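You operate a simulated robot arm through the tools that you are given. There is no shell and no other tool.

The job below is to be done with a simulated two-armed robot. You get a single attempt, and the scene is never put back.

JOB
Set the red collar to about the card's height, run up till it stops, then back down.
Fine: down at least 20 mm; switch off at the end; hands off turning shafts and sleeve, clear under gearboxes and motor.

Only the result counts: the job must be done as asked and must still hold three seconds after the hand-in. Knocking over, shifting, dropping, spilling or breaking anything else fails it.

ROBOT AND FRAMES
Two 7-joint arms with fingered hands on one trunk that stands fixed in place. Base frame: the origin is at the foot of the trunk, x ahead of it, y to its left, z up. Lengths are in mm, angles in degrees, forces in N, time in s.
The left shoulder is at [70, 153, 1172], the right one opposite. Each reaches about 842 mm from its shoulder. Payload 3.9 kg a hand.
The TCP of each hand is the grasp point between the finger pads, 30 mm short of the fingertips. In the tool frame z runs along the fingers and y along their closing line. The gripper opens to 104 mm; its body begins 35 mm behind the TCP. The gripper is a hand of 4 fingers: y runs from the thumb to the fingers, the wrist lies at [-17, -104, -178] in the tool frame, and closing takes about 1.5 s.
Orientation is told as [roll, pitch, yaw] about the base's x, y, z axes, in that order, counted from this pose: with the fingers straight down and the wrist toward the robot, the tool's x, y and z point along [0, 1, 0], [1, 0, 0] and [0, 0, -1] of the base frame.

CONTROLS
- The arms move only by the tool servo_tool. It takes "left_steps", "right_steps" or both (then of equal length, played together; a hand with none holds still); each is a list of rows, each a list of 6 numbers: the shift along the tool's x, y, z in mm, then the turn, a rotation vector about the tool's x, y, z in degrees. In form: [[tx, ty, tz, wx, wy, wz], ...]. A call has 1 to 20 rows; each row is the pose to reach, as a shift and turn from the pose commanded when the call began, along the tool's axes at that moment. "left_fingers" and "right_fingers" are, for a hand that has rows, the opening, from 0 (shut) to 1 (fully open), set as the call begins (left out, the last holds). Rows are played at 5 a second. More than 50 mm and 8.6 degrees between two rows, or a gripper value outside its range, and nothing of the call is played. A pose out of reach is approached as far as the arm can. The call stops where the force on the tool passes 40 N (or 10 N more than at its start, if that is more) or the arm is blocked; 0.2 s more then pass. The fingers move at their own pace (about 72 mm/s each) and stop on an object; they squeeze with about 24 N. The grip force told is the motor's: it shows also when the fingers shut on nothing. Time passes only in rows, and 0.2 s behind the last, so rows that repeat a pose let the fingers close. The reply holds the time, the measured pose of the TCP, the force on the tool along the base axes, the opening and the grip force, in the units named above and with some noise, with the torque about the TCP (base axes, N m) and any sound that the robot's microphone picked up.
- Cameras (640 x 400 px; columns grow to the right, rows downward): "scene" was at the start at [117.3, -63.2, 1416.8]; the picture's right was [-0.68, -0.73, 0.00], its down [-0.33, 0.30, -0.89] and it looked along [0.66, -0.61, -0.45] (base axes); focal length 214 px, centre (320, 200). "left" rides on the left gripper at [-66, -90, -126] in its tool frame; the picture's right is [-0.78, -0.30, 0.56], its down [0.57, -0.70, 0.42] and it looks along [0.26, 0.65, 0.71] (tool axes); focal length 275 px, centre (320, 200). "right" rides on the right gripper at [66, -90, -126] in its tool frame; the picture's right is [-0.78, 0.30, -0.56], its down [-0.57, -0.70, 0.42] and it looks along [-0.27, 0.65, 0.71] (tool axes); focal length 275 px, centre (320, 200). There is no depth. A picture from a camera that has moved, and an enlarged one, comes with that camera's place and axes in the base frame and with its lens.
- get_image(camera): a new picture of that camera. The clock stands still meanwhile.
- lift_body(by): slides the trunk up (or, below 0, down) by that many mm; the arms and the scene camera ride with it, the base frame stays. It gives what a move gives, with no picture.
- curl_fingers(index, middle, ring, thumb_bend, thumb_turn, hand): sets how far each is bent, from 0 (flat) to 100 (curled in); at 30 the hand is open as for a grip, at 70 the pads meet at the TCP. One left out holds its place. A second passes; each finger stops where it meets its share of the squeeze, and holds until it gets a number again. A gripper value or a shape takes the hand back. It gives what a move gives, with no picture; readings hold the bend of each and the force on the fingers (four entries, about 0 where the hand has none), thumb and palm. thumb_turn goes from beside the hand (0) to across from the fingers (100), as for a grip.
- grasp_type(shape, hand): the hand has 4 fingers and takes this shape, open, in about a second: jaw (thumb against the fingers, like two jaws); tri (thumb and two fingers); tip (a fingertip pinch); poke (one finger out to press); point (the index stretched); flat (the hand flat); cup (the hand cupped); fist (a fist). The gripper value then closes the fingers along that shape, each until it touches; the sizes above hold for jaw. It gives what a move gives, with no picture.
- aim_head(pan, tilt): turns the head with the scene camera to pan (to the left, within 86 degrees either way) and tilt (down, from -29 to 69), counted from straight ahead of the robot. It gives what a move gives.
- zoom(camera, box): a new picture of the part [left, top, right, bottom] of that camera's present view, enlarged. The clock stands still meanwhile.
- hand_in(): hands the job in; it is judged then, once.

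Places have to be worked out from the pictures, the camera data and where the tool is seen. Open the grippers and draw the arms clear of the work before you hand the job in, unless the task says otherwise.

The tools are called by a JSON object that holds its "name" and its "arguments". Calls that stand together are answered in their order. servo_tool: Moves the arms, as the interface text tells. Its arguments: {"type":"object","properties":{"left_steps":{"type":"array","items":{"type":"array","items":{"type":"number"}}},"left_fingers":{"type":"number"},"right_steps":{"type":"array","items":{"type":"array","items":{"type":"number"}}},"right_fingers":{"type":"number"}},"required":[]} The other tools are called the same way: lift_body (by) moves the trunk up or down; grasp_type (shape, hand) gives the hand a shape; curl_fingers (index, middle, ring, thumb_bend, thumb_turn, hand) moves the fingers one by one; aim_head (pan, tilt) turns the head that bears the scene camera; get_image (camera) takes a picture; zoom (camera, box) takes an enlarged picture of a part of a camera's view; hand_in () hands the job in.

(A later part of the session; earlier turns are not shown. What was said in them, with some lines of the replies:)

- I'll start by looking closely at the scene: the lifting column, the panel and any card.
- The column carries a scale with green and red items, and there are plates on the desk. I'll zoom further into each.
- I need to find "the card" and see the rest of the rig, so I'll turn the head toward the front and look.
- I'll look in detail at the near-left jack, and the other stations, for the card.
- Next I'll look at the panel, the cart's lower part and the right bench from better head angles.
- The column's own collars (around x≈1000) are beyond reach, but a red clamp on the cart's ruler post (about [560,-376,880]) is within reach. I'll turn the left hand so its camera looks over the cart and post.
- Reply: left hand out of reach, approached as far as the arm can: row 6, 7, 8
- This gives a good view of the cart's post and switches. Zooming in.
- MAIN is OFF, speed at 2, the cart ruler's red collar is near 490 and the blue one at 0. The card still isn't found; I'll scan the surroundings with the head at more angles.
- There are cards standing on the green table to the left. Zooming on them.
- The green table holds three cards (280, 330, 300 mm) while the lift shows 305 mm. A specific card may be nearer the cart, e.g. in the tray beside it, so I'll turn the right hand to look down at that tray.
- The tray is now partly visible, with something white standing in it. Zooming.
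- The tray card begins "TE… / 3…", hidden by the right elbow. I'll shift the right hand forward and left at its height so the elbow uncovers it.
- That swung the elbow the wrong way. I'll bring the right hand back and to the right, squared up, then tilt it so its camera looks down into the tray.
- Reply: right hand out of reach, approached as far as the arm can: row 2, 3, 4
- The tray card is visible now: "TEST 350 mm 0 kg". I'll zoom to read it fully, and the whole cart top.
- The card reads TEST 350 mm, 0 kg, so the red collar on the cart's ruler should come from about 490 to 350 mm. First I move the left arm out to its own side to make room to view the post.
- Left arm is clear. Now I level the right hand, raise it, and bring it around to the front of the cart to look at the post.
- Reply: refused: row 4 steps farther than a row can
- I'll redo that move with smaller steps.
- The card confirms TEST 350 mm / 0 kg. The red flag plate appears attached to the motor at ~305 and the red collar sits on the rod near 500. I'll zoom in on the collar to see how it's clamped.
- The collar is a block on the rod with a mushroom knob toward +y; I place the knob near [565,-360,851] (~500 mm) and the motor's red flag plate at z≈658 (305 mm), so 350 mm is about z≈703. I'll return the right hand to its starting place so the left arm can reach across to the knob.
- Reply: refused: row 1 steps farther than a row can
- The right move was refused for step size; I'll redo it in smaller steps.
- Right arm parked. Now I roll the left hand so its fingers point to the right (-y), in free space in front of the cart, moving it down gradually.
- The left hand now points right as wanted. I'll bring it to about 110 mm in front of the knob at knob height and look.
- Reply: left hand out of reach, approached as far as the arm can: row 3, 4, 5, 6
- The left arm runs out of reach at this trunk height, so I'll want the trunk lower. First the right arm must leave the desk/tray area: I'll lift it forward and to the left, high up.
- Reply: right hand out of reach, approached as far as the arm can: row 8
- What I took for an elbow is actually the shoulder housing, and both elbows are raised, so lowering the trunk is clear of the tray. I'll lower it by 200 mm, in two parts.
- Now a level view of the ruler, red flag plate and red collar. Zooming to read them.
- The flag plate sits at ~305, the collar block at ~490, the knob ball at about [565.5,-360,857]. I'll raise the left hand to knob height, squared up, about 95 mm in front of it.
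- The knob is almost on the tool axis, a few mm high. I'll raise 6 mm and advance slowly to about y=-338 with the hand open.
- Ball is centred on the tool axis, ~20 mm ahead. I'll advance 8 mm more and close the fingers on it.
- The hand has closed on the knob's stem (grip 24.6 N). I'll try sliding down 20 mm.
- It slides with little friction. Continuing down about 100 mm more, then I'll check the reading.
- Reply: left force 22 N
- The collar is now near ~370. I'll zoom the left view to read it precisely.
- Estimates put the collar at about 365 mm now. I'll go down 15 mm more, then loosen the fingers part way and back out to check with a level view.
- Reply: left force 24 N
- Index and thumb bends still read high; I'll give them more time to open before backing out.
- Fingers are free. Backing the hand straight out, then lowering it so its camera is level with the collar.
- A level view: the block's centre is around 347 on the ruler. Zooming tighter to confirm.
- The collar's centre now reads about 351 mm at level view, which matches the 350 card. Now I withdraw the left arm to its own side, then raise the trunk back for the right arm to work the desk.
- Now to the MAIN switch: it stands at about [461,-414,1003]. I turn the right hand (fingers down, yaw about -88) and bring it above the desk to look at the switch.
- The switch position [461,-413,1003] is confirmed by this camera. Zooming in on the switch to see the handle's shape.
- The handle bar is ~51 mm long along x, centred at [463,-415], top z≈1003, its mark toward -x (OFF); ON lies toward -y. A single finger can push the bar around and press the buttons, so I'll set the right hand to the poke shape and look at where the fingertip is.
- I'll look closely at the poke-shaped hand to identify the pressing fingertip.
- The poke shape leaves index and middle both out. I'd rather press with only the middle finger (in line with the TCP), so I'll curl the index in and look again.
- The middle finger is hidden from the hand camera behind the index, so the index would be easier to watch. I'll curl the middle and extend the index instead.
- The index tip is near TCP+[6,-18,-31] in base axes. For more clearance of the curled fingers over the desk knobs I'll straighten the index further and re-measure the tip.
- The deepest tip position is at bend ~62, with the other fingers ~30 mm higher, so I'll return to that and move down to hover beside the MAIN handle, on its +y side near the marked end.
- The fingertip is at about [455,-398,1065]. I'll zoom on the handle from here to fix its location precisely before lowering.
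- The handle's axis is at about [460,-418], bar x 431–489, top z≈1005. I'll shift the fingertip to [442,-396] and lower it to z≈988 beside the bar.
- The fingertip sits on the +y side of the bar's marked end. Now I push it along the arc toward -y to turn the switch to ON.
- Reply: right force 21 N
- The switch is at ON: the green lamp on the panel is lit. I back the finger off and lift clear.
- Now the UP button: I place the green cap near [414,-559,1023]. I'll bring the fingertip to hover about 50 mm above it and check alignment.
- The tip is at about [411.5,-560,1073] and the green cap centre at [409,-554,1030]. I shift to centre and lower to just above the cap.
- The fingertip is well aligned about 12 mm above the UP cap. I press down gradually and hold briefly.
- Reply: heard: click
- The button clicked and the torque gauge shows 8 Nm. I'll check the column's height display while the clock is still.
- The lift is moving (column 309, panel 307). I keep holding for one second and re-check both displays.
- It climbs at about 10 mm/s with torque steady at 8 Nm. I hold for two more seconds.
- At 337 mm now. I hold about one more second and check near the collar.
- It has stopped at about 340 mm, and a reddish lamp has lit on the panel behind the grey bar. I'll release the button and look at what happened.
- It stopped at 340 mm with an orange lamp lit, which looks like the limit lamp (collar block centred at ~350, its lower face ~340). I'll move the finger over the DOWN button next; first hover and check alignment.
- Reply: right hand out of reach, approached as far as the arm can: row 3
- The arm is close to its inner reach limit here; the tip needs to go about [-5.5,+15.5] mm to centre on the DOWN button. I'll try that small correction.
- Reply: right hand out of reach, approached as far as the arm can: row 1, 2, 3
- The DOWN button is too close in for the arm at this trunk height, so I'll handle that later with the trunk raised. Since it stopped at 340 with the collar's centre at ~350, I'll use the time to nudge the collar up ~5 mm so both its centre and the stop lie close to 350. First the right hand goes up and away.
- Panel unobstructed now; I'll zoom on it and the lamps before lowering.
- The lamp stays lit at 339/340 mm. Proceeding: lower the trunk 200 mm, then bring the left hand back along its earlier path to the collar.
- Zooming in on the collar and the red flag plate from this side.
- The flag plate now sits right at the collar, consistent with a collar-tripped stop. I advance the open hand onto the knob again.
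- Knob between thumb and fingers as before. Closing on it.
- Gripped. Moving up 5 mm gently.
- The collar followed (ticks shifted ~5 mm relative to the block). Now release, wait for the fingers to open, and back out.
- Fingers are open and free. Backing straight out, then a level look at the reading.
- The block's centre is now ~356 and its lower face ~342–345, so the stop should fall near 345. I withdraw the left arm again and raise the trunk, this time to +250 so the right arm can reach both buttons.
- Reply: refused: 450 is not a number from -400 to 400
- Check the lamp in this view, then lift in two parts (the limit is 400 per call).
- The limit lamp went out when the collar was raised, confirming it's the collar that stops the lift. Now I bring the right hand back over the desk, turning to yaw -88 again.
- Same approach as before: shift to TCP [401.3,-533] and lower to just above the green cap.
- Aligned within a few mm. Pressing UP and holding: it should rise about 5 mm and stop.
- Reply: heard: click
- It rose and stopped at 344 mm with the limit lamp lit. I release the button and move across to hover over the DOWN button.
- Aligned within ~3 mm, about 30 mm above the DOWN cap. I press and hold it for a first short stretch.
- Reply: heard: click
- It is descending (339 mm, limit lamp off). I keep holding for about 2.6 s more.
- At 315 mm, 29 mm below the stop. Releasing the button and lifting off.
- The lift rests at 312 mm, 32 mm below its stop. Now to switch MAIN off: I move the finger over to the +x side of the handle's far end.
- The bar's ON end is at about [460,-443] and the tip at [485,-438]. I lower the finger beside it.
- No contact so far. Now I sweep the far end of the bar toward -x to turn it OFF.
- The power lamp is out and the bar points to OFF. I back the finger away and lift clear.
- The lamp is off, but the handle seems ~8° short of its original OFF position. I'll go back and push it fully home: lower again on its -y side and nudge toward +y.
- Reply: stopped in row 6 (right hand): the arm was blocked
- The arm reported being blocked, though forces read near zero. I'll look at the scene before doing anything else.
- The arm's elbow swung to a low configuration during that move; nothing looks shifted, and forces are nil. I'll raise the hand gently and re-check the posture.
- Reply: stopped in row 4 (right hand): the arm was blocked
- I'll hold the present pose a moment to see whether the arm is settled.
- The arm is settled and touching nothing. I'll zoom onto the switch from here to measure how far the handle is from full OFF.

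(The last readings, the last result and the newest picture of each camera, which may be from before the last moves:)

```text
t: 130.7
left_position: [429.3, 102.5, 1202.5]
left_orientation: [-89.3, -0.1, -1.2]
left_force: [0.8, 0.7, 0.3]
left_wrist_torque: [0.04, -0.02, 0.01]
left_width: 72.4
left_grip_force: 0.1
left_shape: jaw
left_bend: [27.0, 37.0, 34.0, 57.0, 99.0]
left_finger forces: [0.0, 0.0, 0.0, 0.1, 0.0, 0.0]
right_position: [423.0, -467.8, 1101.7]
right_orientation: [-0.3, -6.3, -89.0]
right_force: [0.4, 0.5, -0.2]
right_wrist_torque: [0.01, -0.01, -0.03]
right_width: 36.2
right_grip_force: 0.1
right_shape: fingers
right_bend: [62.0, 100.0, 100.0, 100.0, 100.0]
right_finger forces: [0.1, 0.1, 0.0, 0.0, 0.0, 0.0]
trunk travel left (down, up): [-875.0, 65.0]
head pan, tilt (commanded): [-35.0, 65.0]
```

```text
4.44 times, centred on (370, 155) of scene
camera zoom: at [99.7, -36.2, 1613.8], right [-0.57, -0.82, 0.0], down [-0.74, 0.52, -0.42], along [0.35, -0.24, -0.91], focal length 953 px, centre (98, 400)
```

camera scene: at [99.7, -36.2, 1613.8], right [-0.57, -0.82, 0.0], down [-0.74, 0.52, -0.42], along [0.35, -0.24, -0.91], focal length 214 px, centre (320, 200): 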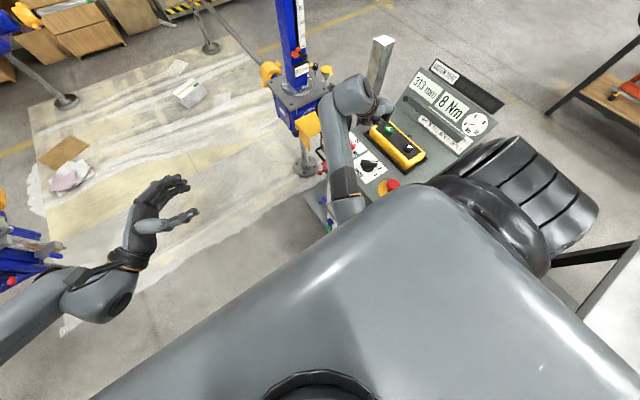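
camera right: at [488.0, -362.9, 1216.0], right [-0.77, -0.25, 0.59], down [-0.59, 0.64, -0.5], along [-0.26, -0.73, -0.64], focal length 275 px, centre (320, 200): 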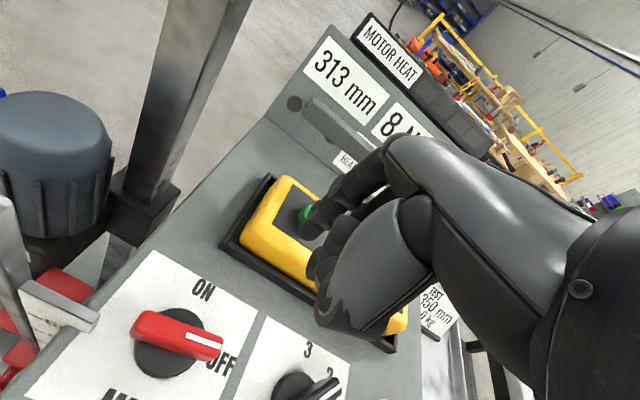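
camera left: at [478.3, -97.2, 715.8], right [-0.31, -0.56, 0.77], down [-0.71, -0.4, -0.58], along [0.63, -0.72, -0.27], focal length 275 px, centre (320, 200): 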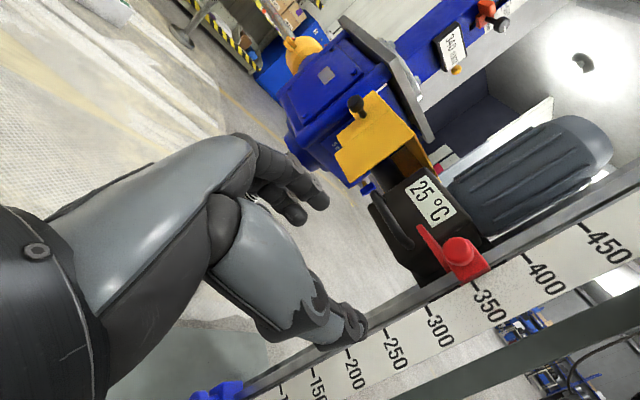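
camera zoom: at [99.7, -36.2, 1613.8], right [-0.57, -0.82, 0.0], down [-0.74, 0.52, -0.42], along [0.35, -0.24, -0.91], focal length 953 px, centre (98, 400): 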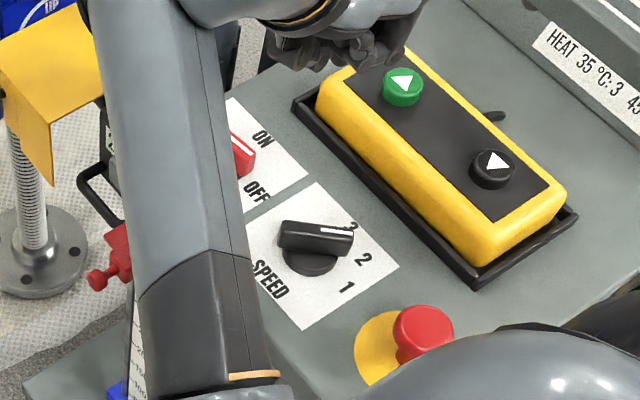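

The handle is roughly 10° from full OFF though power is off. I'd like to seat it fully, but first bring the arm back to its usual elbow-up posture: raise the hand in steps and watch.

{"name": "servo_tool", "arguments": {"right_steps": [[0, 0, -20, 0, 0, 0], [0, 0, -40, 0, 0, 0], [0, -5, -60, 0, 0, 0], [0, -10, -80, 0, 0, 0], [0, -15, -100, 0, 0, 0]]}}

{"name": "get_image", "arguments": {"camera": "scene"}}

```text
t: 132.1
left_position: [429.5, 104.1, 1202.6]
left_orientation: [-89.4, 0.0, -1.1]
left_force: [0.3, 0.2, -0.6]
left_wrist_torque: [0.02, 0.02, 0.0]
left_width: 72.5
left_grip_force: 0.0
left_shape: jaw
left_bend: [27.0, 37.0, 34.0, 57.0, 99.0]
left_finger forces: [0.0, 0.0, 0.0, 0.0, 0.0, 0.0]
right_position: [417.3, -463.9, 1215.4]
right_orientation: [-0.3, -10.1, -90.5]
right_force: [0.1, 0.4, -0.1]
right_wrist_torque: [0.02, -0.03, 0.02]
right_width: 36.2
right_grip_force: 0.1
right_shape: fingers
right_bend: [62.0, 100.0, 100.0, 100.0, 100.0]
right_finger forces: [0.0, 0.0, 0.1, 0.0, 0.1, 0.1]
trunk travel left (down, up): [-875.0, 65.0]
head pan, tilt (commanded): [-35.0, 65.0]
stopped in row 5 (right hand): the arm was blocked; the commanded pose is now the measured one
```

```text
taken
camera scene: at [99.6, -36.2, 1613.7], right [-0.57, -0.82, 0.0], down [-0.74, 0.52, -0.42], along [0.35, -0.24, -0.91], focal length 214 px, centre (320, 200)
```

scene: 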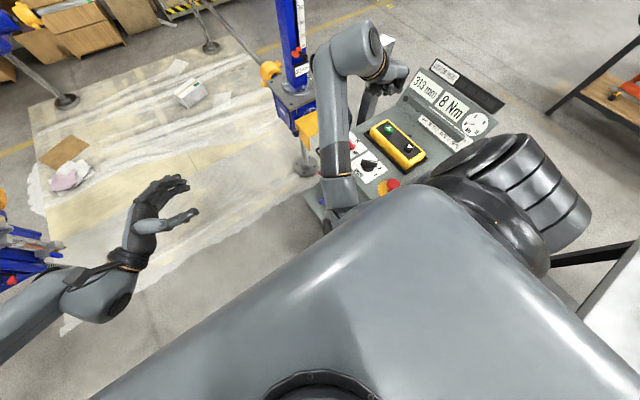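

The elbow is pressing on something near the trunk. Extending the hand forward and left should free it, so I'll move out that way gently.

{"name": "servo_tool", "arguments": {"right_steps": [[12, -15, -10, 0, 0, 0], [24, -30, -20, 0, 0, 0], [36, -45, -30, 0, 0, 0], [48, -60, -40, 0, 0, 0], [60, -75, -50, 0, 0, 0]]}}

{"name": "get_image", "arguments": {"camera": "scene"}}

```text
t: 133.5
left_position: [428.2, 104.6, 1203.1]
left_orientation: [-89.3, -0.2, -1.1]
left_force: [1.4, -0.7, -0.2]
left_wrist_torque: [0.01, 0.04, -0.04]
left_width: 72.8
left_grip_force: 0.0
left_shape: jaw
left_bend: [27.0, 37.0, 34.0, 57.0, 99.0]
left_finger forces: [0.0, 0.0, 0.1, 0.1, 0.0, 0.1]
right_position: [472.8, -405.9, 1263.7]
right_orientation: [0.2, -13.6, -92.6]
right_force: [0.0, 0.3, 0.5]
right_wrist_torque: [0.0, 0.01, 0.0]
right_width: 36.3
right_grip_force: 0.1
right_shape: fingers
right_bend: [62.0, 100.0, 100.0, 100.0, 100.0]
right_finger forces: [0.1, 0.1, 0.0, 0.0, 0.1, 0.1]
trunk travel left (down, up): [-875.0, 65.0]
head pan, tilt (commanded): [-35.0, 65.0]
stopped in row 5 (right hand): the arm was blocked; the commanded pose is now the measured one
```

```text
taken
camera scene: at [99.4, -36.5, 1613.7], right [-0.57, -0.82, 0.0], down [-0.74, 0.52, -0.42], along [0.35, -0.24, -0.91], focal length 214 px, centre (320, 200)
```

scene: 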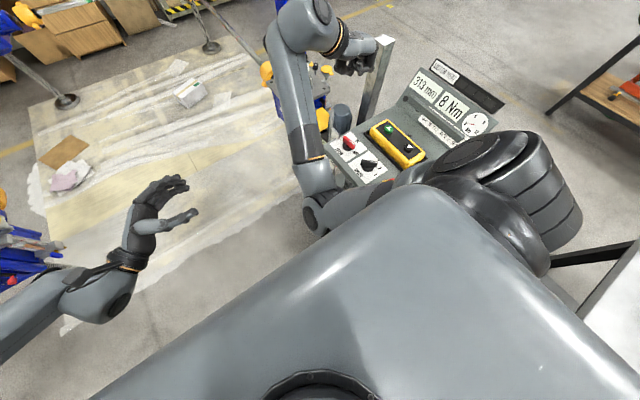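

The upper arm and elbow hang free in front, clear of the desk. I'll raise the hand and un-tilt it back to vertical at the same time.

{"name": "servo_tool", "arguments": {"right_steps": [[0, 6, -25, 2, 0, 0], [0, 12, -50, 5, 0, 0], [0, 18, -75, 8, 0, 0], [0, 24, -100, 11, 0, 0], [0, 30, -125, 13.6, 0, 0]]}}

{"name": "get_image", "arguments": {"camera": "scene"}}

```text
t: 134.7
left_position: [428.5, 104.1, 1202.1]
left_orientation: [-89.2, -0.1, -1.1]
left_force: [-0.5, -0.4, 0.5]
left_wrist_torque: [-0.03, 0.0, 0.03]
left_width: 72.6
left_grip_force: 0.1
left_shape: jaw
left_bend: [27.0, 37.0, 34.0, 57.0, 99.0]
left_finger forces: [0.0, 0.1, 0.0, 0.0, 0.0, 0.1]
right_position: [472.1, -404.3, 1392.2]
right_orientation: [0.1, 0.3, -92.4]
right_force: [-0.8, -0.1, 0.5]
right_wrist_torque: [0.01, -0.03, 0.02]
right_width: 36.3
right_grip_force: 0.0
right_shape: fingers
right_bend: [62.0, 100.0, 100.0, 100.0, 100.0]
right_finger forces: [0.1, 0.0, 0.0, 0.0, 0.1, 0.0]
trunk travel left (down, up): [-875.0, 65.0]
head pan, tilt (commanded): [-35.0, 65.0]
```

```text
taken
camera scene: at [99.8, -35.6, 1613.7], right [-0.57, -0.82, 0.0], down [-0.74, 0.52, -0.42], along [0.35, -0.24, -0.91], focal length 214 px, centre (320, 200)
```

scene: 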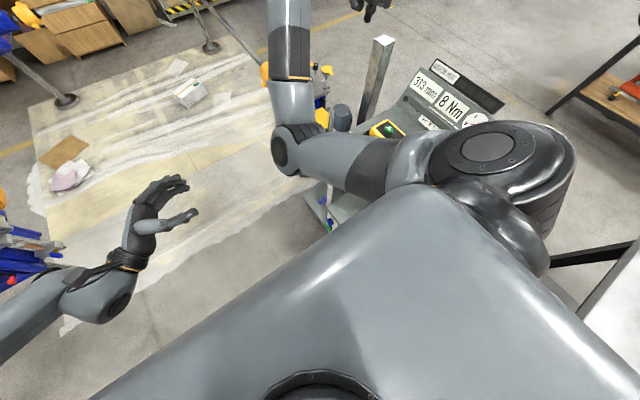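

The arm now tracks properly again, hand vertical at z≈1392. To seat the switch fully I'll push the handle's near (+x) end from the front, at a lower trunk height where the arm is comfortable. First move the hand up and to the front of the desk, then lower the trunk in stages.

{"name": "servo_tool", "arguments": {"right_steps": [[0, -25, -30, 0, 0, -1], [-2, -50, -60, 0, 0, -2], [-3, -75, -85, 0, 0, -3], [-4, -100, -100, 0, 0, -4]]}}

{"name": "lift_body", "arguments": {"by": -200}}

{"name": "get_image", "arguments": {"camera": "scene"}}

{"name": "get_image", "arguments": {"camera": "right"}}

```text
t: 135.7
left_position: [428.8, 103.9, 1204.0]
left_orientation: [-89.3, -0.1, -1.1]
left_force: [0.3, 0.2, 0.2]
left_wrist_torque: [-0.02, 0.0, -0.02]
left_width: 72.7
left_grip_force: 0.1
left_shape: jaw
left_bend: [27.0, 37.0, 34.0, 57.0, 99.0]
left_finger forces: [0.0, 0.0, 0.0, 0.0, 0.1, 0.0]
right_position: [467.2, -325.9, 1497.9]
right_orientation: [0.6, -1.0, -91.9]
right_force: [0.4, 0.0, 0.6]
right_wrist_torque: [-0.03, 0.0, 0.01]
right_width: 36.2
right_grip_force: 0.1
right_shape: fingers
right_bend: [62.0, 100.0, 100.0, 100.0, 100.0]
right_finger forces: [0.1, 0.1, 0.0, 0.0, 0.1, 0.1]
trunk travel left (down, up): [-875.0, 65.0]
head pan, tilt (commanded): [-35.0, 65.0]
```

```text
t: 137.9
left_position: [428.6, 104.3, 1002.9]
left_orientation: [-89.2, -0.1, -1.1]
left_force: [-1.2, -0.6, 0.0]
left_wrist_torque: [0.01, 0.0, 0.02]
left_width: 72.6
left_grip_force: 0.0
left_shape: jaw
left_bend: [27.0, 37.0, 34.0, 57.0, 99.0]
left_finger forces: [0.0, 0.0, 0.0, 0.0, 0.0, 0.0]
right_position: [467.0, -327.6, 1299.1]
right_orientation: [1.0, -0.3, -91.9]
right_force: [-0.2, 0.3, 0.1]
right_wrist_torque: [-0.03, -0.03, -0.03]
right_width: 36.2
right_grip_force: 0.1
right_shape: fingers
right_bend: [62.0, 100.0, 100.0, 100.0, 100.0]
right_finger forces: [0.1, 0.0, 0.0, 0.0, 0.1, 0.0]
trunk travel left (down, up): [-675.0, 265.0]
head pan, tilt (commanded): [-35.0, 65.0]
```

```text
taken
camera scene: at [99.6, -36.1, 1413.8], right [-0.57, -0.82, 0.0], down [-0.74, 0.52, -0.42], along [0.35, -0.24, -0.91], focal length 214 px, centre (320, 200)
```

scene: 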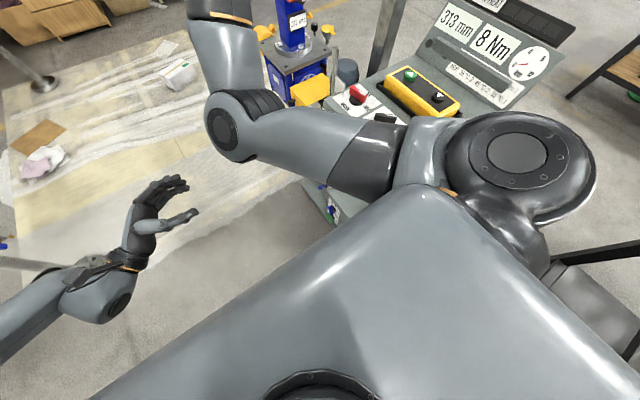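

```text
taken
camera right: at [533.7, -238.1, 1423.7], right [-0.79, -0.27, 0.55], down [-0.54, 0.72, -0.44], along [-0.27, -0.64, -0.72], focal length 275 px, centre (320, 200)
```

right: 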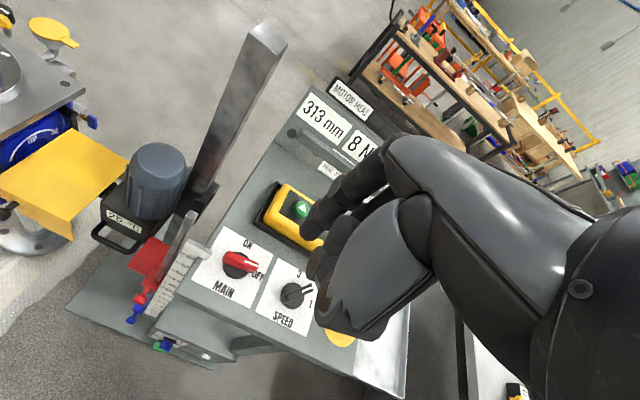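

Trunk at +50, arm is tracking well and clear. Lowering the hand toward the switch, pausing midway.

{"name": "servo_tool", "arguments": {"right_steps": [[1, 8, 30, 0, 0, -1], [2, 16, 60, 0, 0, -2], [3, 24, 90, 0, 0, -3], [4, 32, 120, 0, 0, -4], [5, 40, 150, 0, 0, -4]]}}

{"name": "get_image", "arguments": {"camera": "scene"}}

{"name": "get_image", "arguments": {"camera": "right"}}

```text
t: 139.3
left_position: [429.8, 104.4, 1001.9]
left_orientation: [-89.3, -0.1, -1.0]
left_force: [0.5, 0.4, 0.3]
left_wrist_torque: [0.02, 0.0, 0.02]
left_width: 72.5
left_grip_force: 0.1
left_shape: jaw
left_bend: [27.0, 37.0, 34.0, 57.0, 99.0]
left_finger forces: [0.1, 0.1, 0.1, 0.0, 0.0, 0.0]
right_position: [470.7, -379.3, 1161.7]
right_orientation: [1.9, -2.9, -89.0]
right_force: [0.2, -0.4, 0.1]
right_wrist_torque: [0.01, 0.02, 0.02]
right_width: 36.4
right_grip_force: 0.1
right_shape: fingers
right_bend: [62.0, 100.0, 100.0, 100.0, 100.0]
right_finger forces: [0.1, 0.0, 0.0, 0.0, 0.0, 0.0]
trunk travel left (down, up): [-675.0, 265.0]
head pan, tilt (commanded): [-35.0, 65.0]
stopped in row 5 (right hand): the arm was blocked; the commanded pose is now the measured one
```

```text
taken
camera scene: at [99.6, -35.8, 1413.7], right [-0.57, -0.82, 0.0], down [-0.74, 0.52, -0.42], along [0.35, -0.24, -0.91], focal length 214 px, centre (320, 200)
```

scene: 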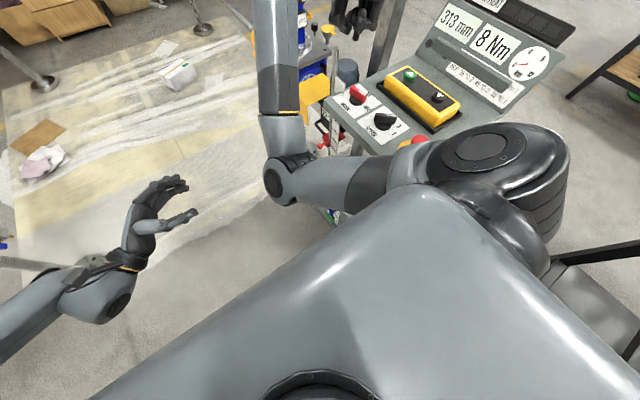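

```text
taken
camera right: at [531.9, -279.4, 1284.0], right [-0.79, -0.28, 0.55], down [-0.57, 0.67, -0.48], along [-0.23, -0.69, -0.69], focal length 275 px, centre (320, 200)
```

right: 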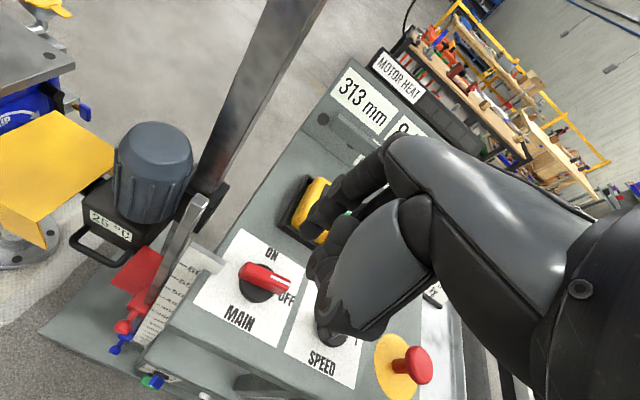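

The same low-posture block appears once the hand is much below the shoulder. So I'll raise the hand again, lower the trunk by another 200 mm, and then approach with the hand near shoulder height.

{"name": "servo_tool", "arguments": {"right_steps": [[0, -10, -30, 1, 0, 0], [0, -20, -60, 2, 0, 0], [0, -30, -90, 3, 0, 0], [0, -40, -115, 3, 0, 0]]}}

{"name": "lift_body", "arguments": {"by": -200}}

{"name": "get_image", "arguments": {"camera": "scene"}}

{"name": "get_image", "arguments": {"camera": "right"}}

```text
t: 140.3
left_position: [428.5, 105.4, 1003.4]
left_orientation: [-89.3, -0.1, -1.1]
left_force: [0.5, 0.1, -0.1]
left_wrist_torque: [-0.01, 0.02, 0.03]
left_width: 72.8
left_grip_force: 0.1
left_shape: jaw
left_bend: [27.0, 37.0, 34.0, 57.0, 99.0]
left_finger forces: [0.0, 0.0, 0.0, 0.0, 0.0, 0.0]
right_position: [465.9, -332.1, 1274.6]
right_orientation: [1.7, 0.1, -88.9]
right_force: [-0.4, 0.4, -0.3]
right_wrist_torque: [-0.03, -0.02, 0.03]
right_width: 36.3
right_grip_force: 0.1
right_shape: fingers
right_bend: [62.0, 100.0, 100.0, 100.0, 100.0]
right_finger forces: [0.0, 0.1, 0.0, 0.0, 0.0, 0.0]
trunk travel left (down, up): [-675.0, 265.0]
head pan, tilt (commanded): [-35.0, 65.0]
```

```text
t: 142.4
left_position: [428.4, 106.8, 802.9]
left_orientation: [-89.4, -0.1, -1.0]
left_force: [0.8, 0.5, -0.2]
left_wrist_torque: [-0.03, -0.01, 0.0]
left_width: 72.4
left_grip_force: 0.1
left_shape: jaw
left_bend: [27.0, 37.0, 34.0, 57.0, 99.0]
left_finger forces: [0.0, 0.1, 0.0, 0.0, 0.0, 0.0]
right_position: [466.5, -333.3, 1073.9]
right_orientation: [1.7, 0.2, -88.8]
right_force: [0.3, -0.6, -0.4]
right_wrist_torque: [0.01, 0.0, 0.0]
right_width: 36.3
right_grip_force: 0.1
right_shape: fingers
right_bend: [62.0, 100.0, 100.0, 100.0, 100.0]
right_finger forces: [0.0, 0.0, 0.1, 0.0, 0.1, 0.0]
trunk travel left (down, up): [-475.0, 465.0]
head pan, tilt (commanded): [-35.0, 65.0]
```

```text
taken
camera scene: at [99.5, -36.2, 1213.8], right [-0.57, -0.82, 0.0], down [-0.74, 0.52, -0.42], along [0.35, -0.24, -0.91], focal length 214 px, centre (320, 200)
```

scene: 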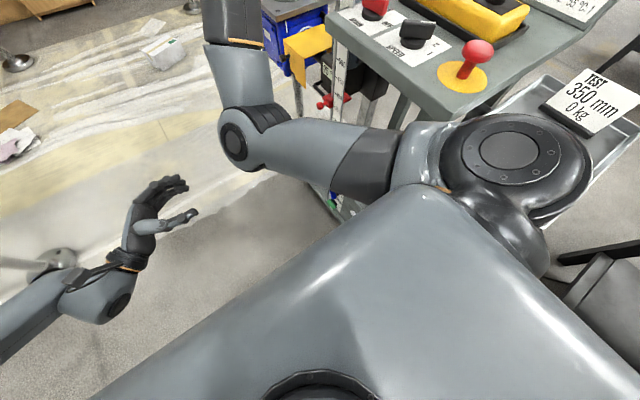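

```text
taken
camera right: at [527.3, -240.5, 1201.5], right [-0.79, -0.31, 0.53], down [-0.57, 0.69, -0.44], along [-0.23, -0.65, -0.72], focal length 275 px, centre (320, 200)
```

right: 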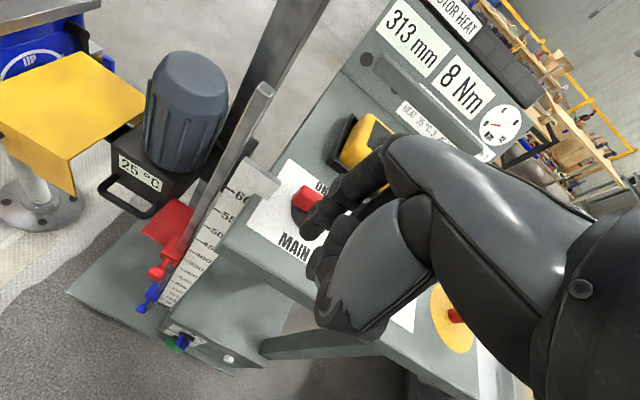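

Arm and tray are well apart, and the hand is near shoulder height. I move the tip over the +y side of the handle's near end and lower it there.

{"name": "servo_tool", "arguments": {"right_steps": [[2, 18, 5, 0, 0, 0], [4, 36, 10, 0, 0, 0], [4, 36, 25, 0, 0, 0], [4, 36, 40, 0, 0, 0], [4, 36, 50, 0, 0, 0], [4, 36, 55, 0, 0, 0]]}}

{"name": "get_image", "arguments": {"camera": "right"}}

{"name": "zoom", "arguments": {"camera": "right", "box": [220, 160, 360, 280]}}

{"name": "get_image", "arguments": {"camera": "scene"}}

```text
t: 143.8
left_position: [430.4, 105.5, 803.2]
left_orientation: [-89.4, 0.0, -1.1]
left_force: [-0.3, -0.4, -0.2]
left_wrist_torque: [0.0, -0.01, 0.0]
left_width: 72.5
left_grip_force: 0.0
left_shape: jaw
left_bend: [27.0, 37.0, 34.0, 57.0, 99.0]
left_finger forces: [0.1, 0.1, 0.0, 0.0, 0.1, 0.1]
right_position: [473.9, -367.7, 1018.6]
right_orientation: [1.6, 0.2, -88.6]
right_force: [-0.1, 0.1, -0.1]
right_wrist_torque: [0.02, -0.01, 0.02]
right_width: 36.5
right_grip_force: 0.0
right_shape: fingers
right_bend: [62.0, 100.0, 100.0, 100.0, 100.0]
right_finger forces: [0.0, 0.0, 0.0, 0.0, 0.0, 0.0]
trunk travel left (down, up): [-475.0, 465.0]
head pan, tilt (commanded): [-35.0, 65.0]
```

```text
taken
camera right: at [534.5, -275.4, 1145.9], right [-0.79, -0.32, 0.53], down [-0.58, 0.69, -0.44], along [-0.23, -0.65, -0.72], focal length 275 px, centre (320, 200)
```

right: 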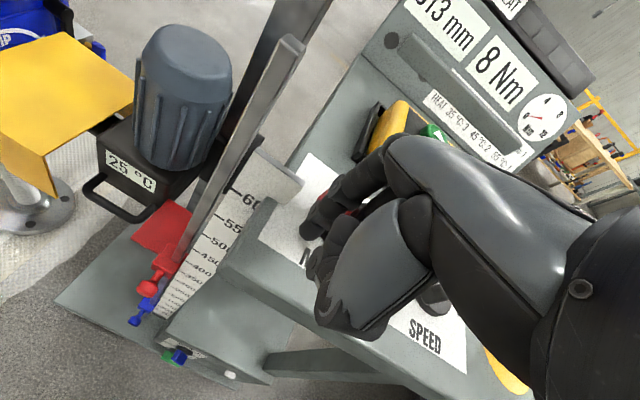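

```text
3.33 times, centred on (290, 220) of right
camera zoom: at [534.5, -275.4, 1145.9], right [-0.79, -0.32, 0.53], down [-0.58, 0.69, -0.44], along [-0.23, -0.65, -0.72], focal length 918 px, centre (420, 133)
```

zoom: 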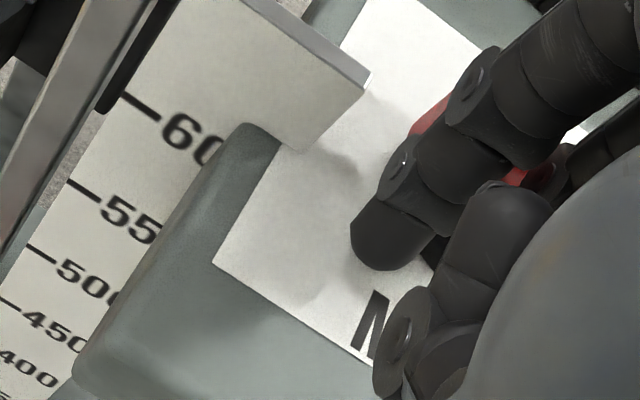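

```text
taken
camera scene: at [99.7, -36.3, 1213.7], right [-0.57, -0.82, 0.0], down [-0.74, 0.52, -0.42], along [0.35, -0.24, -0.91], focal length 214 px, centre (320, 200)
```

scene: 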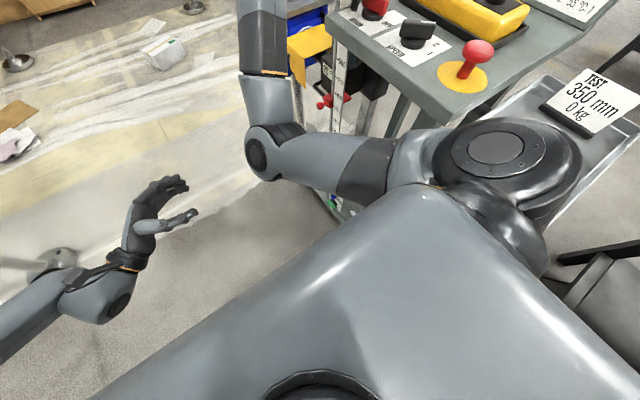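

The fingertip sits just in front (+y) of the handle's near end. I push it gently toward -y to seat the switch at OFF.

{"name": "servo_tool", "arguments": {"right_steps": [[0, 6, 0, 0, 0, 0], [0, 10, 0, 0, 0, 0], [0, 13, 0, 0, 0, 0], [0, 15, 0, 0, 0, 0], [0, 16.5, 0, 0, 0, 0]]}}

{"name": "get_image", "arguments": {"camera": "right"}}

```text
t: 145.0
left_position: [428.3, 107.1, 802.6]
left_orientation: [-89.5, -0.1, -1.1]
left_force: [-0.6, 0.4, -0.5]
left_wrist_torque: [0.0, 0.0, -0.03]
left_width: 72.8
left_grip_force: 0.0
left_shape: jaw
left_bend: [27.0, 37.0, 34.0, 57.0, 99.0]
left_finger forces: [0.0, 0.0, 0.0, 0.0, 0.0, 0.0]
right_position: [475.6, -381.0, 1020.9]
right_orientation: [1.7, 0.0, -88.6]
right_force: [2.0, 8.8, -0.1]
right_wrist_torque: [0.05, -0.01, 0.13]
right_width: 32.2
right_grip_force: 4.0
right_shape: fingers
right_bend: [69.0, 100.0, 100.0, 100.0, 100.0]
right_finger forces: [8.5, 0.0, 0.0, 0.1, 0.0, 0.0]
trunk travel left (down, up): [-475.0, 465.0]
head pan, tilt (commanded): [-35.0, 65.0]
```

```text
taken
camera right: at [535.0, -289.3, 1146.4], right [-0.78, -0.32, 0.53], down [-0.58, 0.69, -0.44], along [-0.23, -0.65, -0.72], focal length 275 px, centre (320, 200)
```

right: 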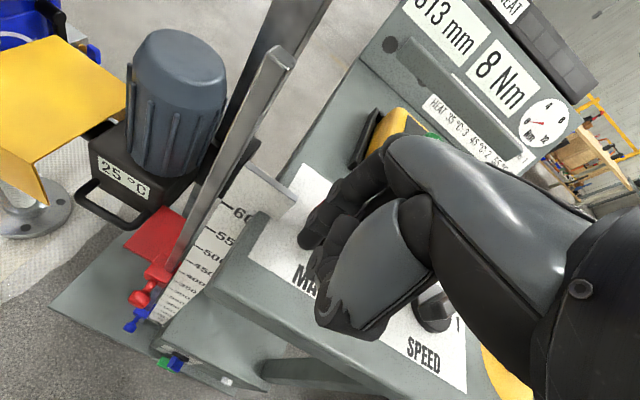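

The finger flexed (bend 62→69) at 8.5 N. I'll drive the index itself outward (toward its straighter position), which pushes the handle end home.

{"name": "curl_fingers", "arguments": {"hand": "right", "index": 52}}

{"name": "get_image", "arguments": {"camera": "right"}}

```text
t: 146.0
left_position: [429.6, 107.2, 801.8]
left_orientation: [-89.3, 0.0, -1.1]
left_force: [0.9, 0.1, 0.0]
left_wrist_torque: [-0.03, 0.01, 0.0]
left_width: 72.5
left_grip_force: 0.1
left_shape: jaw
left_bend: [27.0, 37.0, 34.0, 57.0, 99.0]
left_finger forces: [0.1, 0.1, 0.0, 0.0, 0.1, 0.0]
right_position: [475.0, -381.5, 1019.4]
right_orientation: [1.8, 0.1, -88.7]
right_force: [0.4, 12.1, -1.5]
right_wrist_torque: [0.08, 0.05, 0.13]
right_width: 33.6
right_grip_force: 5.7
right_shape: fingers
right_bend: [70.0, 100.0, 100.0, 100.0, 100.0]
right_finger forces: [11.4, 0.1, 0.1, 0.0, 0.0, 0.1]
trunk travel left (down, up): [-475.0, 465.0]
head pan, tilt (commanded): [-35.0, 65.0]
```

```text
taken
camera right: at [534.8, -288.9, 1146.6], right [-0.78, -0.32, 0.53], down [-0.58, 0.69, -0.44], along [-0.23, -0.65, -0.72], focal length 275 px, centre (320, 200)
```

right: 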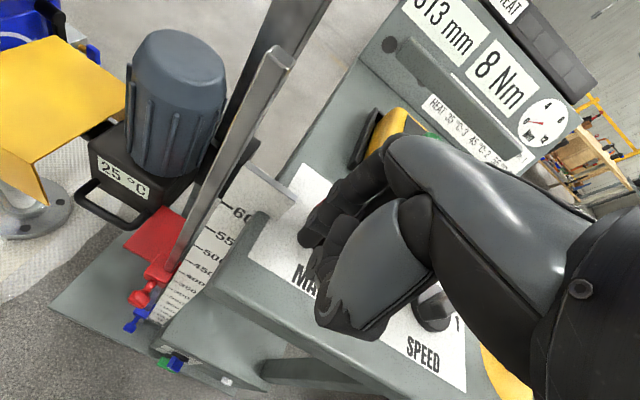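

The handle resists at ~12 N, which suggests it is at its stop. Backing off and lifting to check its angle.

{"name": "servo_tool", "arguments": {"right_steps": [[0, -10, 0, 0, 0, 0], [0, -22, 0, 0, 0, 0], [0, -30, -25, 0, 0, 0], [0, -35, -60, 0, 0, 0], [0, -40, -95, 0, 0, 0], [0, -40, -130, 0, 0, 0]]}}

{"name": "get_image", "arguments": {"camera": "right"}}

{"name": "zoom", "arguments": {"camera": "right", "box": [220, 160, 340, 280]}}

```text
t: 147.4
left_position: [428.2, 105.0, 803.2]
left_orientation: [-89.3, -0.1, -1.1]
left_force: [-0.6, 0.5, -0.2]
left_wrist_torque: [-0.02, 0.0, -0.01]
left_width: 72.9
left_grip_force: 0.1
left_shape: jaw
left_bend: [27.0, 37.0, 34.0, 57.0, 99.0]
left_finger forces: [0.0, 0.1, 0.1, 0.0, 0.0, 0.1]
right_position: [467.4, -344.3, 1149.9]
right_orientation: [1.6, 0.1, -88.7]
right_force: [0.3, 0.2, -0.2]
right_wrist_torque: [-0.02, 0.0, -0.01]
right_width: 43.8
right_grip_force: 0.1
right_shape: fingers
right_bend: [52.0, 100.0, 100.0, 100.0, 100.0]
right_finger forces: [0.1, 0.0, 0.1, 0.1, 0.0, 0.0]
trunk travel left (down, up): [-475.0, 465.0]
head pan, tilt (commanded): [-35.0, 65.0]
```

```text
taken
camera right: at [528.5, -251.9, 1276.9], right [-0.79, -0.32, 0.53], down [-0.58, 0.69, -0.44], along [-0.23, -0.65, -0.72], focal length 275 px, centre (320, 200)
```

right: 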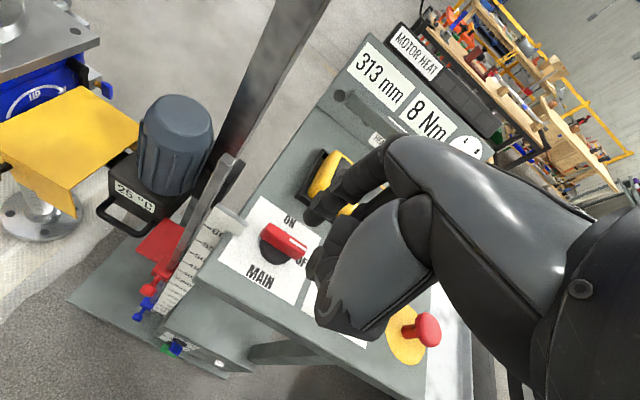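

```text
3.33 times, centred on (280, 220) of right
camera zoom: at [528.5, -251.9, 1276.9], right [-0.79, -0.32, 0.53], down [-0.58, 0.69, -0.44], along [-0.23, -0.65, -0.72], focal length 918 px, centre (453, 133)
```

zoom: 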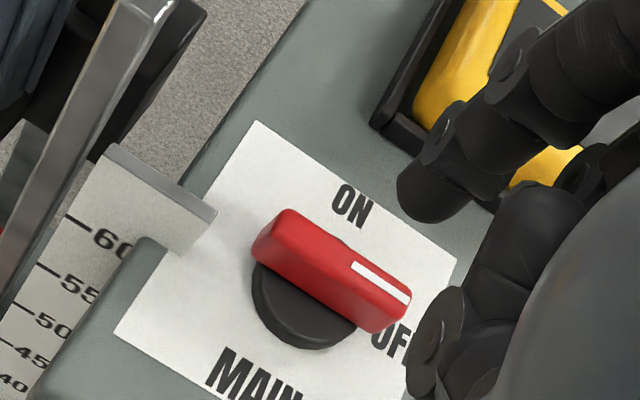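

The handle now lies parallel to its plate at full OFF. I draw the right hand up and away from the desk, then open both hands.

{"name": "servo_tool", "arguments": {"right_steps": [[0, -25, -30, 0, 0, 0], [0, -55, -55, 0, 0, 0], [-5, -85, -80, 0, 0, 0], [-10, -115, -100, 0, 0, 0], [-15, -145, -115, 0, 0, 0], [-20, -170, -125, 0, 0, 0]]}}

{"name": "grasp_type", "arguments": {"shape": "jaw", "hand": "right"}}

{"name": "grasp_type", "arguments": {"shape": "jaw", "hand": "left"}}

{"name": "aim_head", "arguments": {"pan": -45, "tilt": 38}}

{"name": "get_image", "arguments": {"camera": "scene"}}

{"name": "get_image", "arguments": {"camera": "right"}}

```text
t: 148.2
left_position: [431.3, 105.4, 802.9]
left_orientation: [-89.3, 0.1, -1.2]
left_force: [0.2, 0.0, -0.6]
left_wrist_torque: [0.0, -0.01, 0.0]
left_width: 72.8
left_grip_force: 0.1
left_shape: jaw
left_bend: [27.0, 37.0, 34.0, 57.0, 99.0]
left_finger forces: [0.0, 0.0, 0.1, 0.1, 0.1, 0.1]
right_position: [480.2, -335.1, 1122.7]
right_orientation: [-11.6, -0.5, -97.8]
right_force: [-0.6, 0.4, -0.4]
right_wrist_torque: [0.05, 0.04, -0.02]
right_width: 43.7
right_grip_force: 0.0
right_shape: fingers
right_bend: [52.0, 100.0, 100.0, 100.0, 100.0]
right_finger forces: [0.0, 0.0, 0.1, 0.0, 0.1, 0.0]
trunk travel left (down, up): [-475.0, 465.0]
head pan, tilt (commanded): [-35.0, 65.0]
stopped in row 3 (right hand): the arm was blocked; the commanded pose is now the measured one
```

```text
t: 149.1
left_position: [429.2, 105.5, 803.0]
left_orientation: [-89.3, -0.1, -1.1]
left_force: [0.0, 0.9, -0.7]
left_wrist_torque: [-0.04, -0.01, 0.01]
left_width: 72.4
left_grip_force: 0.0
left_shape: jaw
left_bend: [27.0, 37.0, 34.0, 57.0, 99.0]
left_finger forces: [0.0, 0.0, 0.0, 0.0, 0.1, 0.0]
right_position: [479.1, -333.7, 1124.4]
right_orientation: [-11.5, -0.4, -97.5]
right_force: [0.0, -0.8, -0.3]
right_wrist_torque: [0.01, 0.02, -0.01]
right_width: 103.9
right_grip_force: 0.1
right_shape: jaw
right_bend: [30.0, 30.0, 30.0, 30.0, 97.0]
right_finger forces: [0.0, 0.0, 0.1, 0.0, 0.1, 0.0]
trunk travel left (down, up): [-475.0, 465.0]
head pan, tilt (commanded): [-35.0, 65.0]
```

```text
t: 150.0
left_position: [429.5, 105.9, 802.0]
left_orientation: [-89.3, -0.1, -1.1]
left_force: [0.3, 0.0, -0.2]
left_wrist_torque: [-0.03, 0.02, 0.02]
left_width: 103.6
left_grip_force: 0.2
left_shape: jaw
left_bend: [30.0, 30.0, 30.0, 30.0, 97.0]
left_finger forces: [0.0, 0.1, 0.0, 0.1, 0.0, 0.0]
right_position: [478.3, -333.4, 1124.2]
right_orientation: [-11.5, -0.4, -97.5]
right_force: [0.2, 0.3, -0.8]
right_wrist_torque: [-0.03, 0.0, 0.0]
right_width: 104.1
right_grip_force: 0.0
right_shape: jaw
right_bend: [30.0, 30.0, 30.0, 30.0, 97.0]
right_finger forces: [0.1, 0.1, 0.1, 0.1, 0.1, 0.1]
trunk travel left (down, up): [-475.0, 465.0]
head pan, tilt (commanded): [-35.0, 65.0]
```

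```text
t: 150.9
left_position: [429.2, 105.4, 802.5]
left_orientation: [-89.4, -0.1, -1.1]
left_force: [0.2, -0.1, -0.1]
left_wrist_torque: [0.0, 0.02, 0.0]
left_width: 103.8
left_grip_force: 0.1
left_shape: jaw
left_bend: [30.0, 30.0, 30.0, 30.0, 97.0]
left_finger forces: [0.0, 0.0, 0.0, 0.0, 0.0, 0.0]
right_position: [478.7, -333.7, 1124.2]
right_orientation: [-11.3, -0.4, -97.6]
right_force: [0.4, -0.1, -1.3]
right_wrist_torque: [0.0, -0.02, 0.0]
right_width: 103.8
right_grip_force: 0.0
right_shape: jaw
right_bend: [30.0, 30.0, 30.0, 30.0, 97.0]
right_finger forces: [0.1, 0.0, 0.0, 0.1, 0.0, 0.1]
trunk travel left (down, up): [-475.0, 465.0]
head pan, tilt (commanded): [-45.0, 38.0]
```

```text
taken
camera scene: at [111.0, -62.2, 1248.9], right [-0.71, -0.71, 0.0], down [-0.44, 0.44, -0.79], along [0.56, -0.56, -0.62], focal length 214 px, centre (320, 200)
```

scene: 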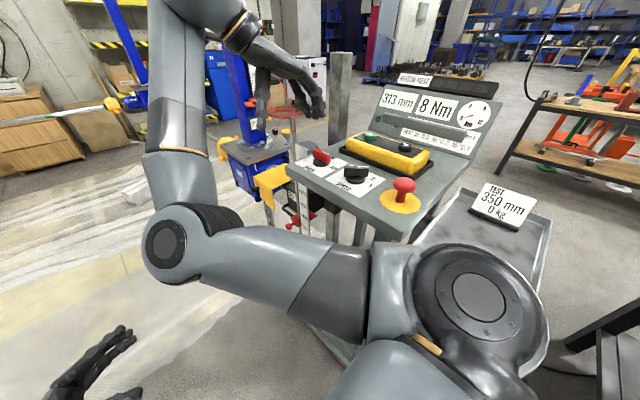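

```text
taken
camera right: at [579.9, -254.4, 1233.2], right [-0.68, -0.2, 0.7], down [-0.55, 0.78, -0.31], along [-0.48, -0.59, -0.64], focal length 275 px, centre (320, 200)
```

right: 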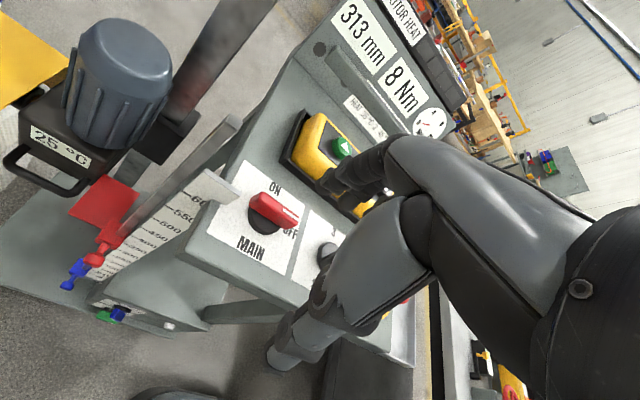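

The right hand stopped a bit short in an odd posture but touches nothing, and both hands are open. Raising the trunk straight up is the safest way to draw everything clear of the desk.

{"name": "lift_body", "arguments": {"by": 300}}

{"name": "get_image", "arguments": {"camera": "scene"}}

{"name": "get_image", "arguments": {"camera": "right"}}

```text
t: 153.9
left_position: [429.8, 105.4, 1102.4]
left_orientation: [-89.3, 0.0, -1.1]
left_force: [-0.2, -0.5, -0.3]
left_wrist_torque: [0.0, -0.02, 0.02]
left_width: 103.7
left_grip_force: 0.1
left_shape: jaw
left_bend: [30.0, 30.0, 30.0, 30.0, 97.0]
left_finger forces: [0.0, 0.0, 0.1, 0.0, 0.0, 0.0]
right_position: [478.5, -333.1, 1424.1]
right_orientation: [-11.5, -0.5, -97.6]
right_force: [0.0, -0.3, -0.3]
right_wrist_torque: [0.01, 0.01, 0.0]
right_width: 103.8
right_grip_force: 0.1
right_shape: jaw
right_bend: [30.0, 30.0, 30.0, 30.0, 97.0]
right_finger forces: [0.1, 0.0, 0.0, 0.0, 0.0, 0.1]
trunk travel left (down, up): [-775.0, 165.0]
head pan, tilt (commanded): [-45.0, 38.0]
```

```text
taken
camera scene: at [111.1, -62.2, 1549.0], right [-0.71, -0.71, 0.0], down [-0.44, 0.44, -0.79], along [0.56, -0.56, -0.62], focal length 214 px, centre (320, 200)
```

scene: 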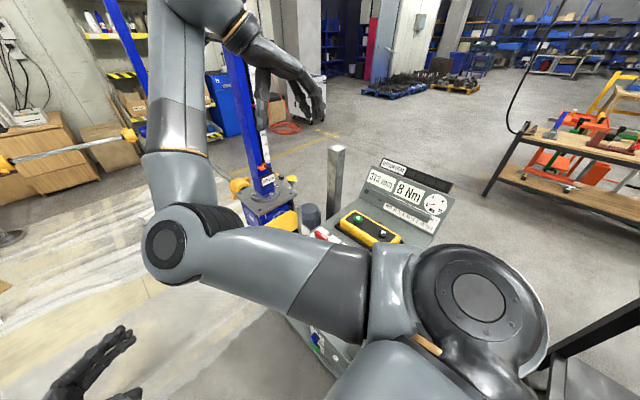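

```text
taken
camera right: at [580.0, -254.3, 1533.0], right [-0.68, -0.2, 0.7], down [-0.55, 0.78, -0.31], along [-0.48, -0.59, -0.64], focal length 275 px, centre (320, 200)
```

right: 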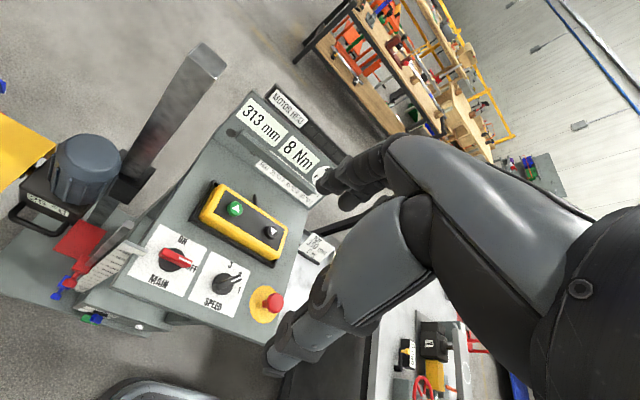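

Everything is well clear. A last check of switch, collar, displays and card.

{"name": "zoom", "arguments": {"camera": "right", "box": [60, 200, 300, 340]}}

{"name": "zoom", "arguments": {"camera": "right", "box": [220, 80, 380, 280]}}

{"name": "zoom", "arguments": {"camera": "scene", "box": [240, 140, 320, 220]}}

```text
2.67 times, centred on (180, 270) of right
camera zoom: at [580.0, -254.3, 1533.0], right [-0.68, -0.2, 0.7], down [-0.55, 0.78, -0.31], along [-0.48, -0.59, -0.64], focal length 734 px, centre (693, 13)
```

zoom: 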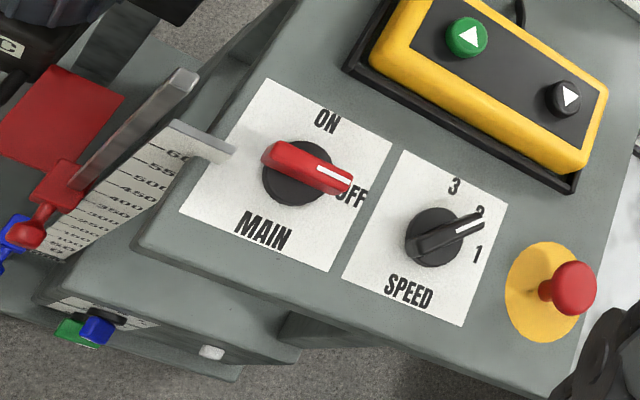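

```text
2.00 times, centred on (300, 180) of right
camera zoom: at [580.0, -254.3, 1533.0], right [-0.68, -0.2, 0.7], down [-0.55, 0.78, -0.31], along [-0.48, -0.59, -0.64], focal length 551 px, centre (360, 240)
```

zoom: 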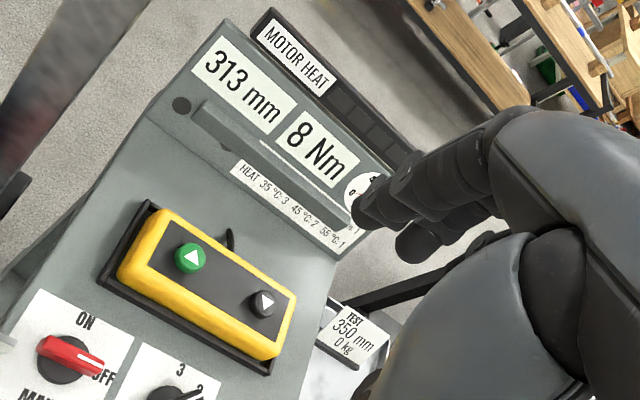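

```text
5.00 times, centred on (280, 180) of scene
camera zoom: at [111.1, -62.2, 1549.0], right [-0.71, -0.71, 0.0], down [-0.44, 0.44, -0.79], along [0.56, -0.56, -0.62], focal length 1072 px, centre (520, 300)
```

zoom: 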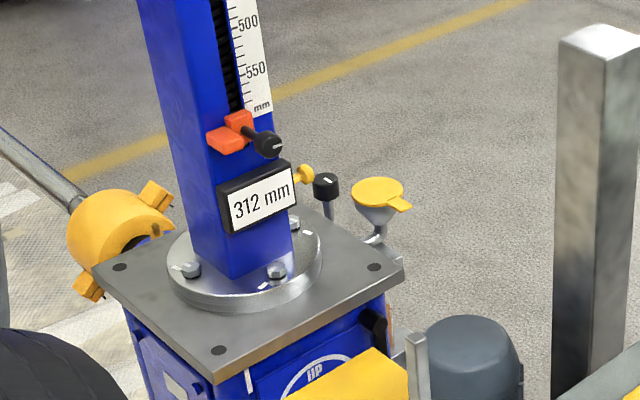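

Final state:
- **Collar:** the red collar reads about 355 mm, and the lift stopped against it at 344 mm.
- **Lift:** it was run back down to 312 mm.
- **Switch:** MAIN is fully OFF and the lamp is dark.
- **Hands:** both are open and clear, and nothing else looks disturbed.

Handing in.

{"name": "hand_in", "arguments": {}}

```text
The job is handed in.
```

I set the red collar on the cart's ruler, ran the lift up until the collar stopped it, brought it back down 32 mm and switched off. The job is handed in; no verdict came back.

- **Collar:** the card in the tray says TEST 350 mm, 0 kg. The lift stops about 10 mm below the collar's centre. With the collar centred at 350 mm it stopped at 340 mm, so I raised the collar about 5 mm. It now reads about 355 mm, and the second run stopped at 344 mm with the limit lamp lit.
- **Run down:** the lift rests at 312 mm on the column display. The panel shows 313 mm.
- **Switch off:** my first push left the MAIN handle about 10° short of OFF, though the power lamp was already out. I went back and pushed it fully home.
- **Arm trouble:** the right arm jumped to a different elbow position once and was reported blocked several times. The measured forces stayed near zero, and I saw nothing bumped or moved in the pictures.

Both hands are open and held well above the desk. The speed knob and the card look unchanged, and I did not touch the emergency stop.
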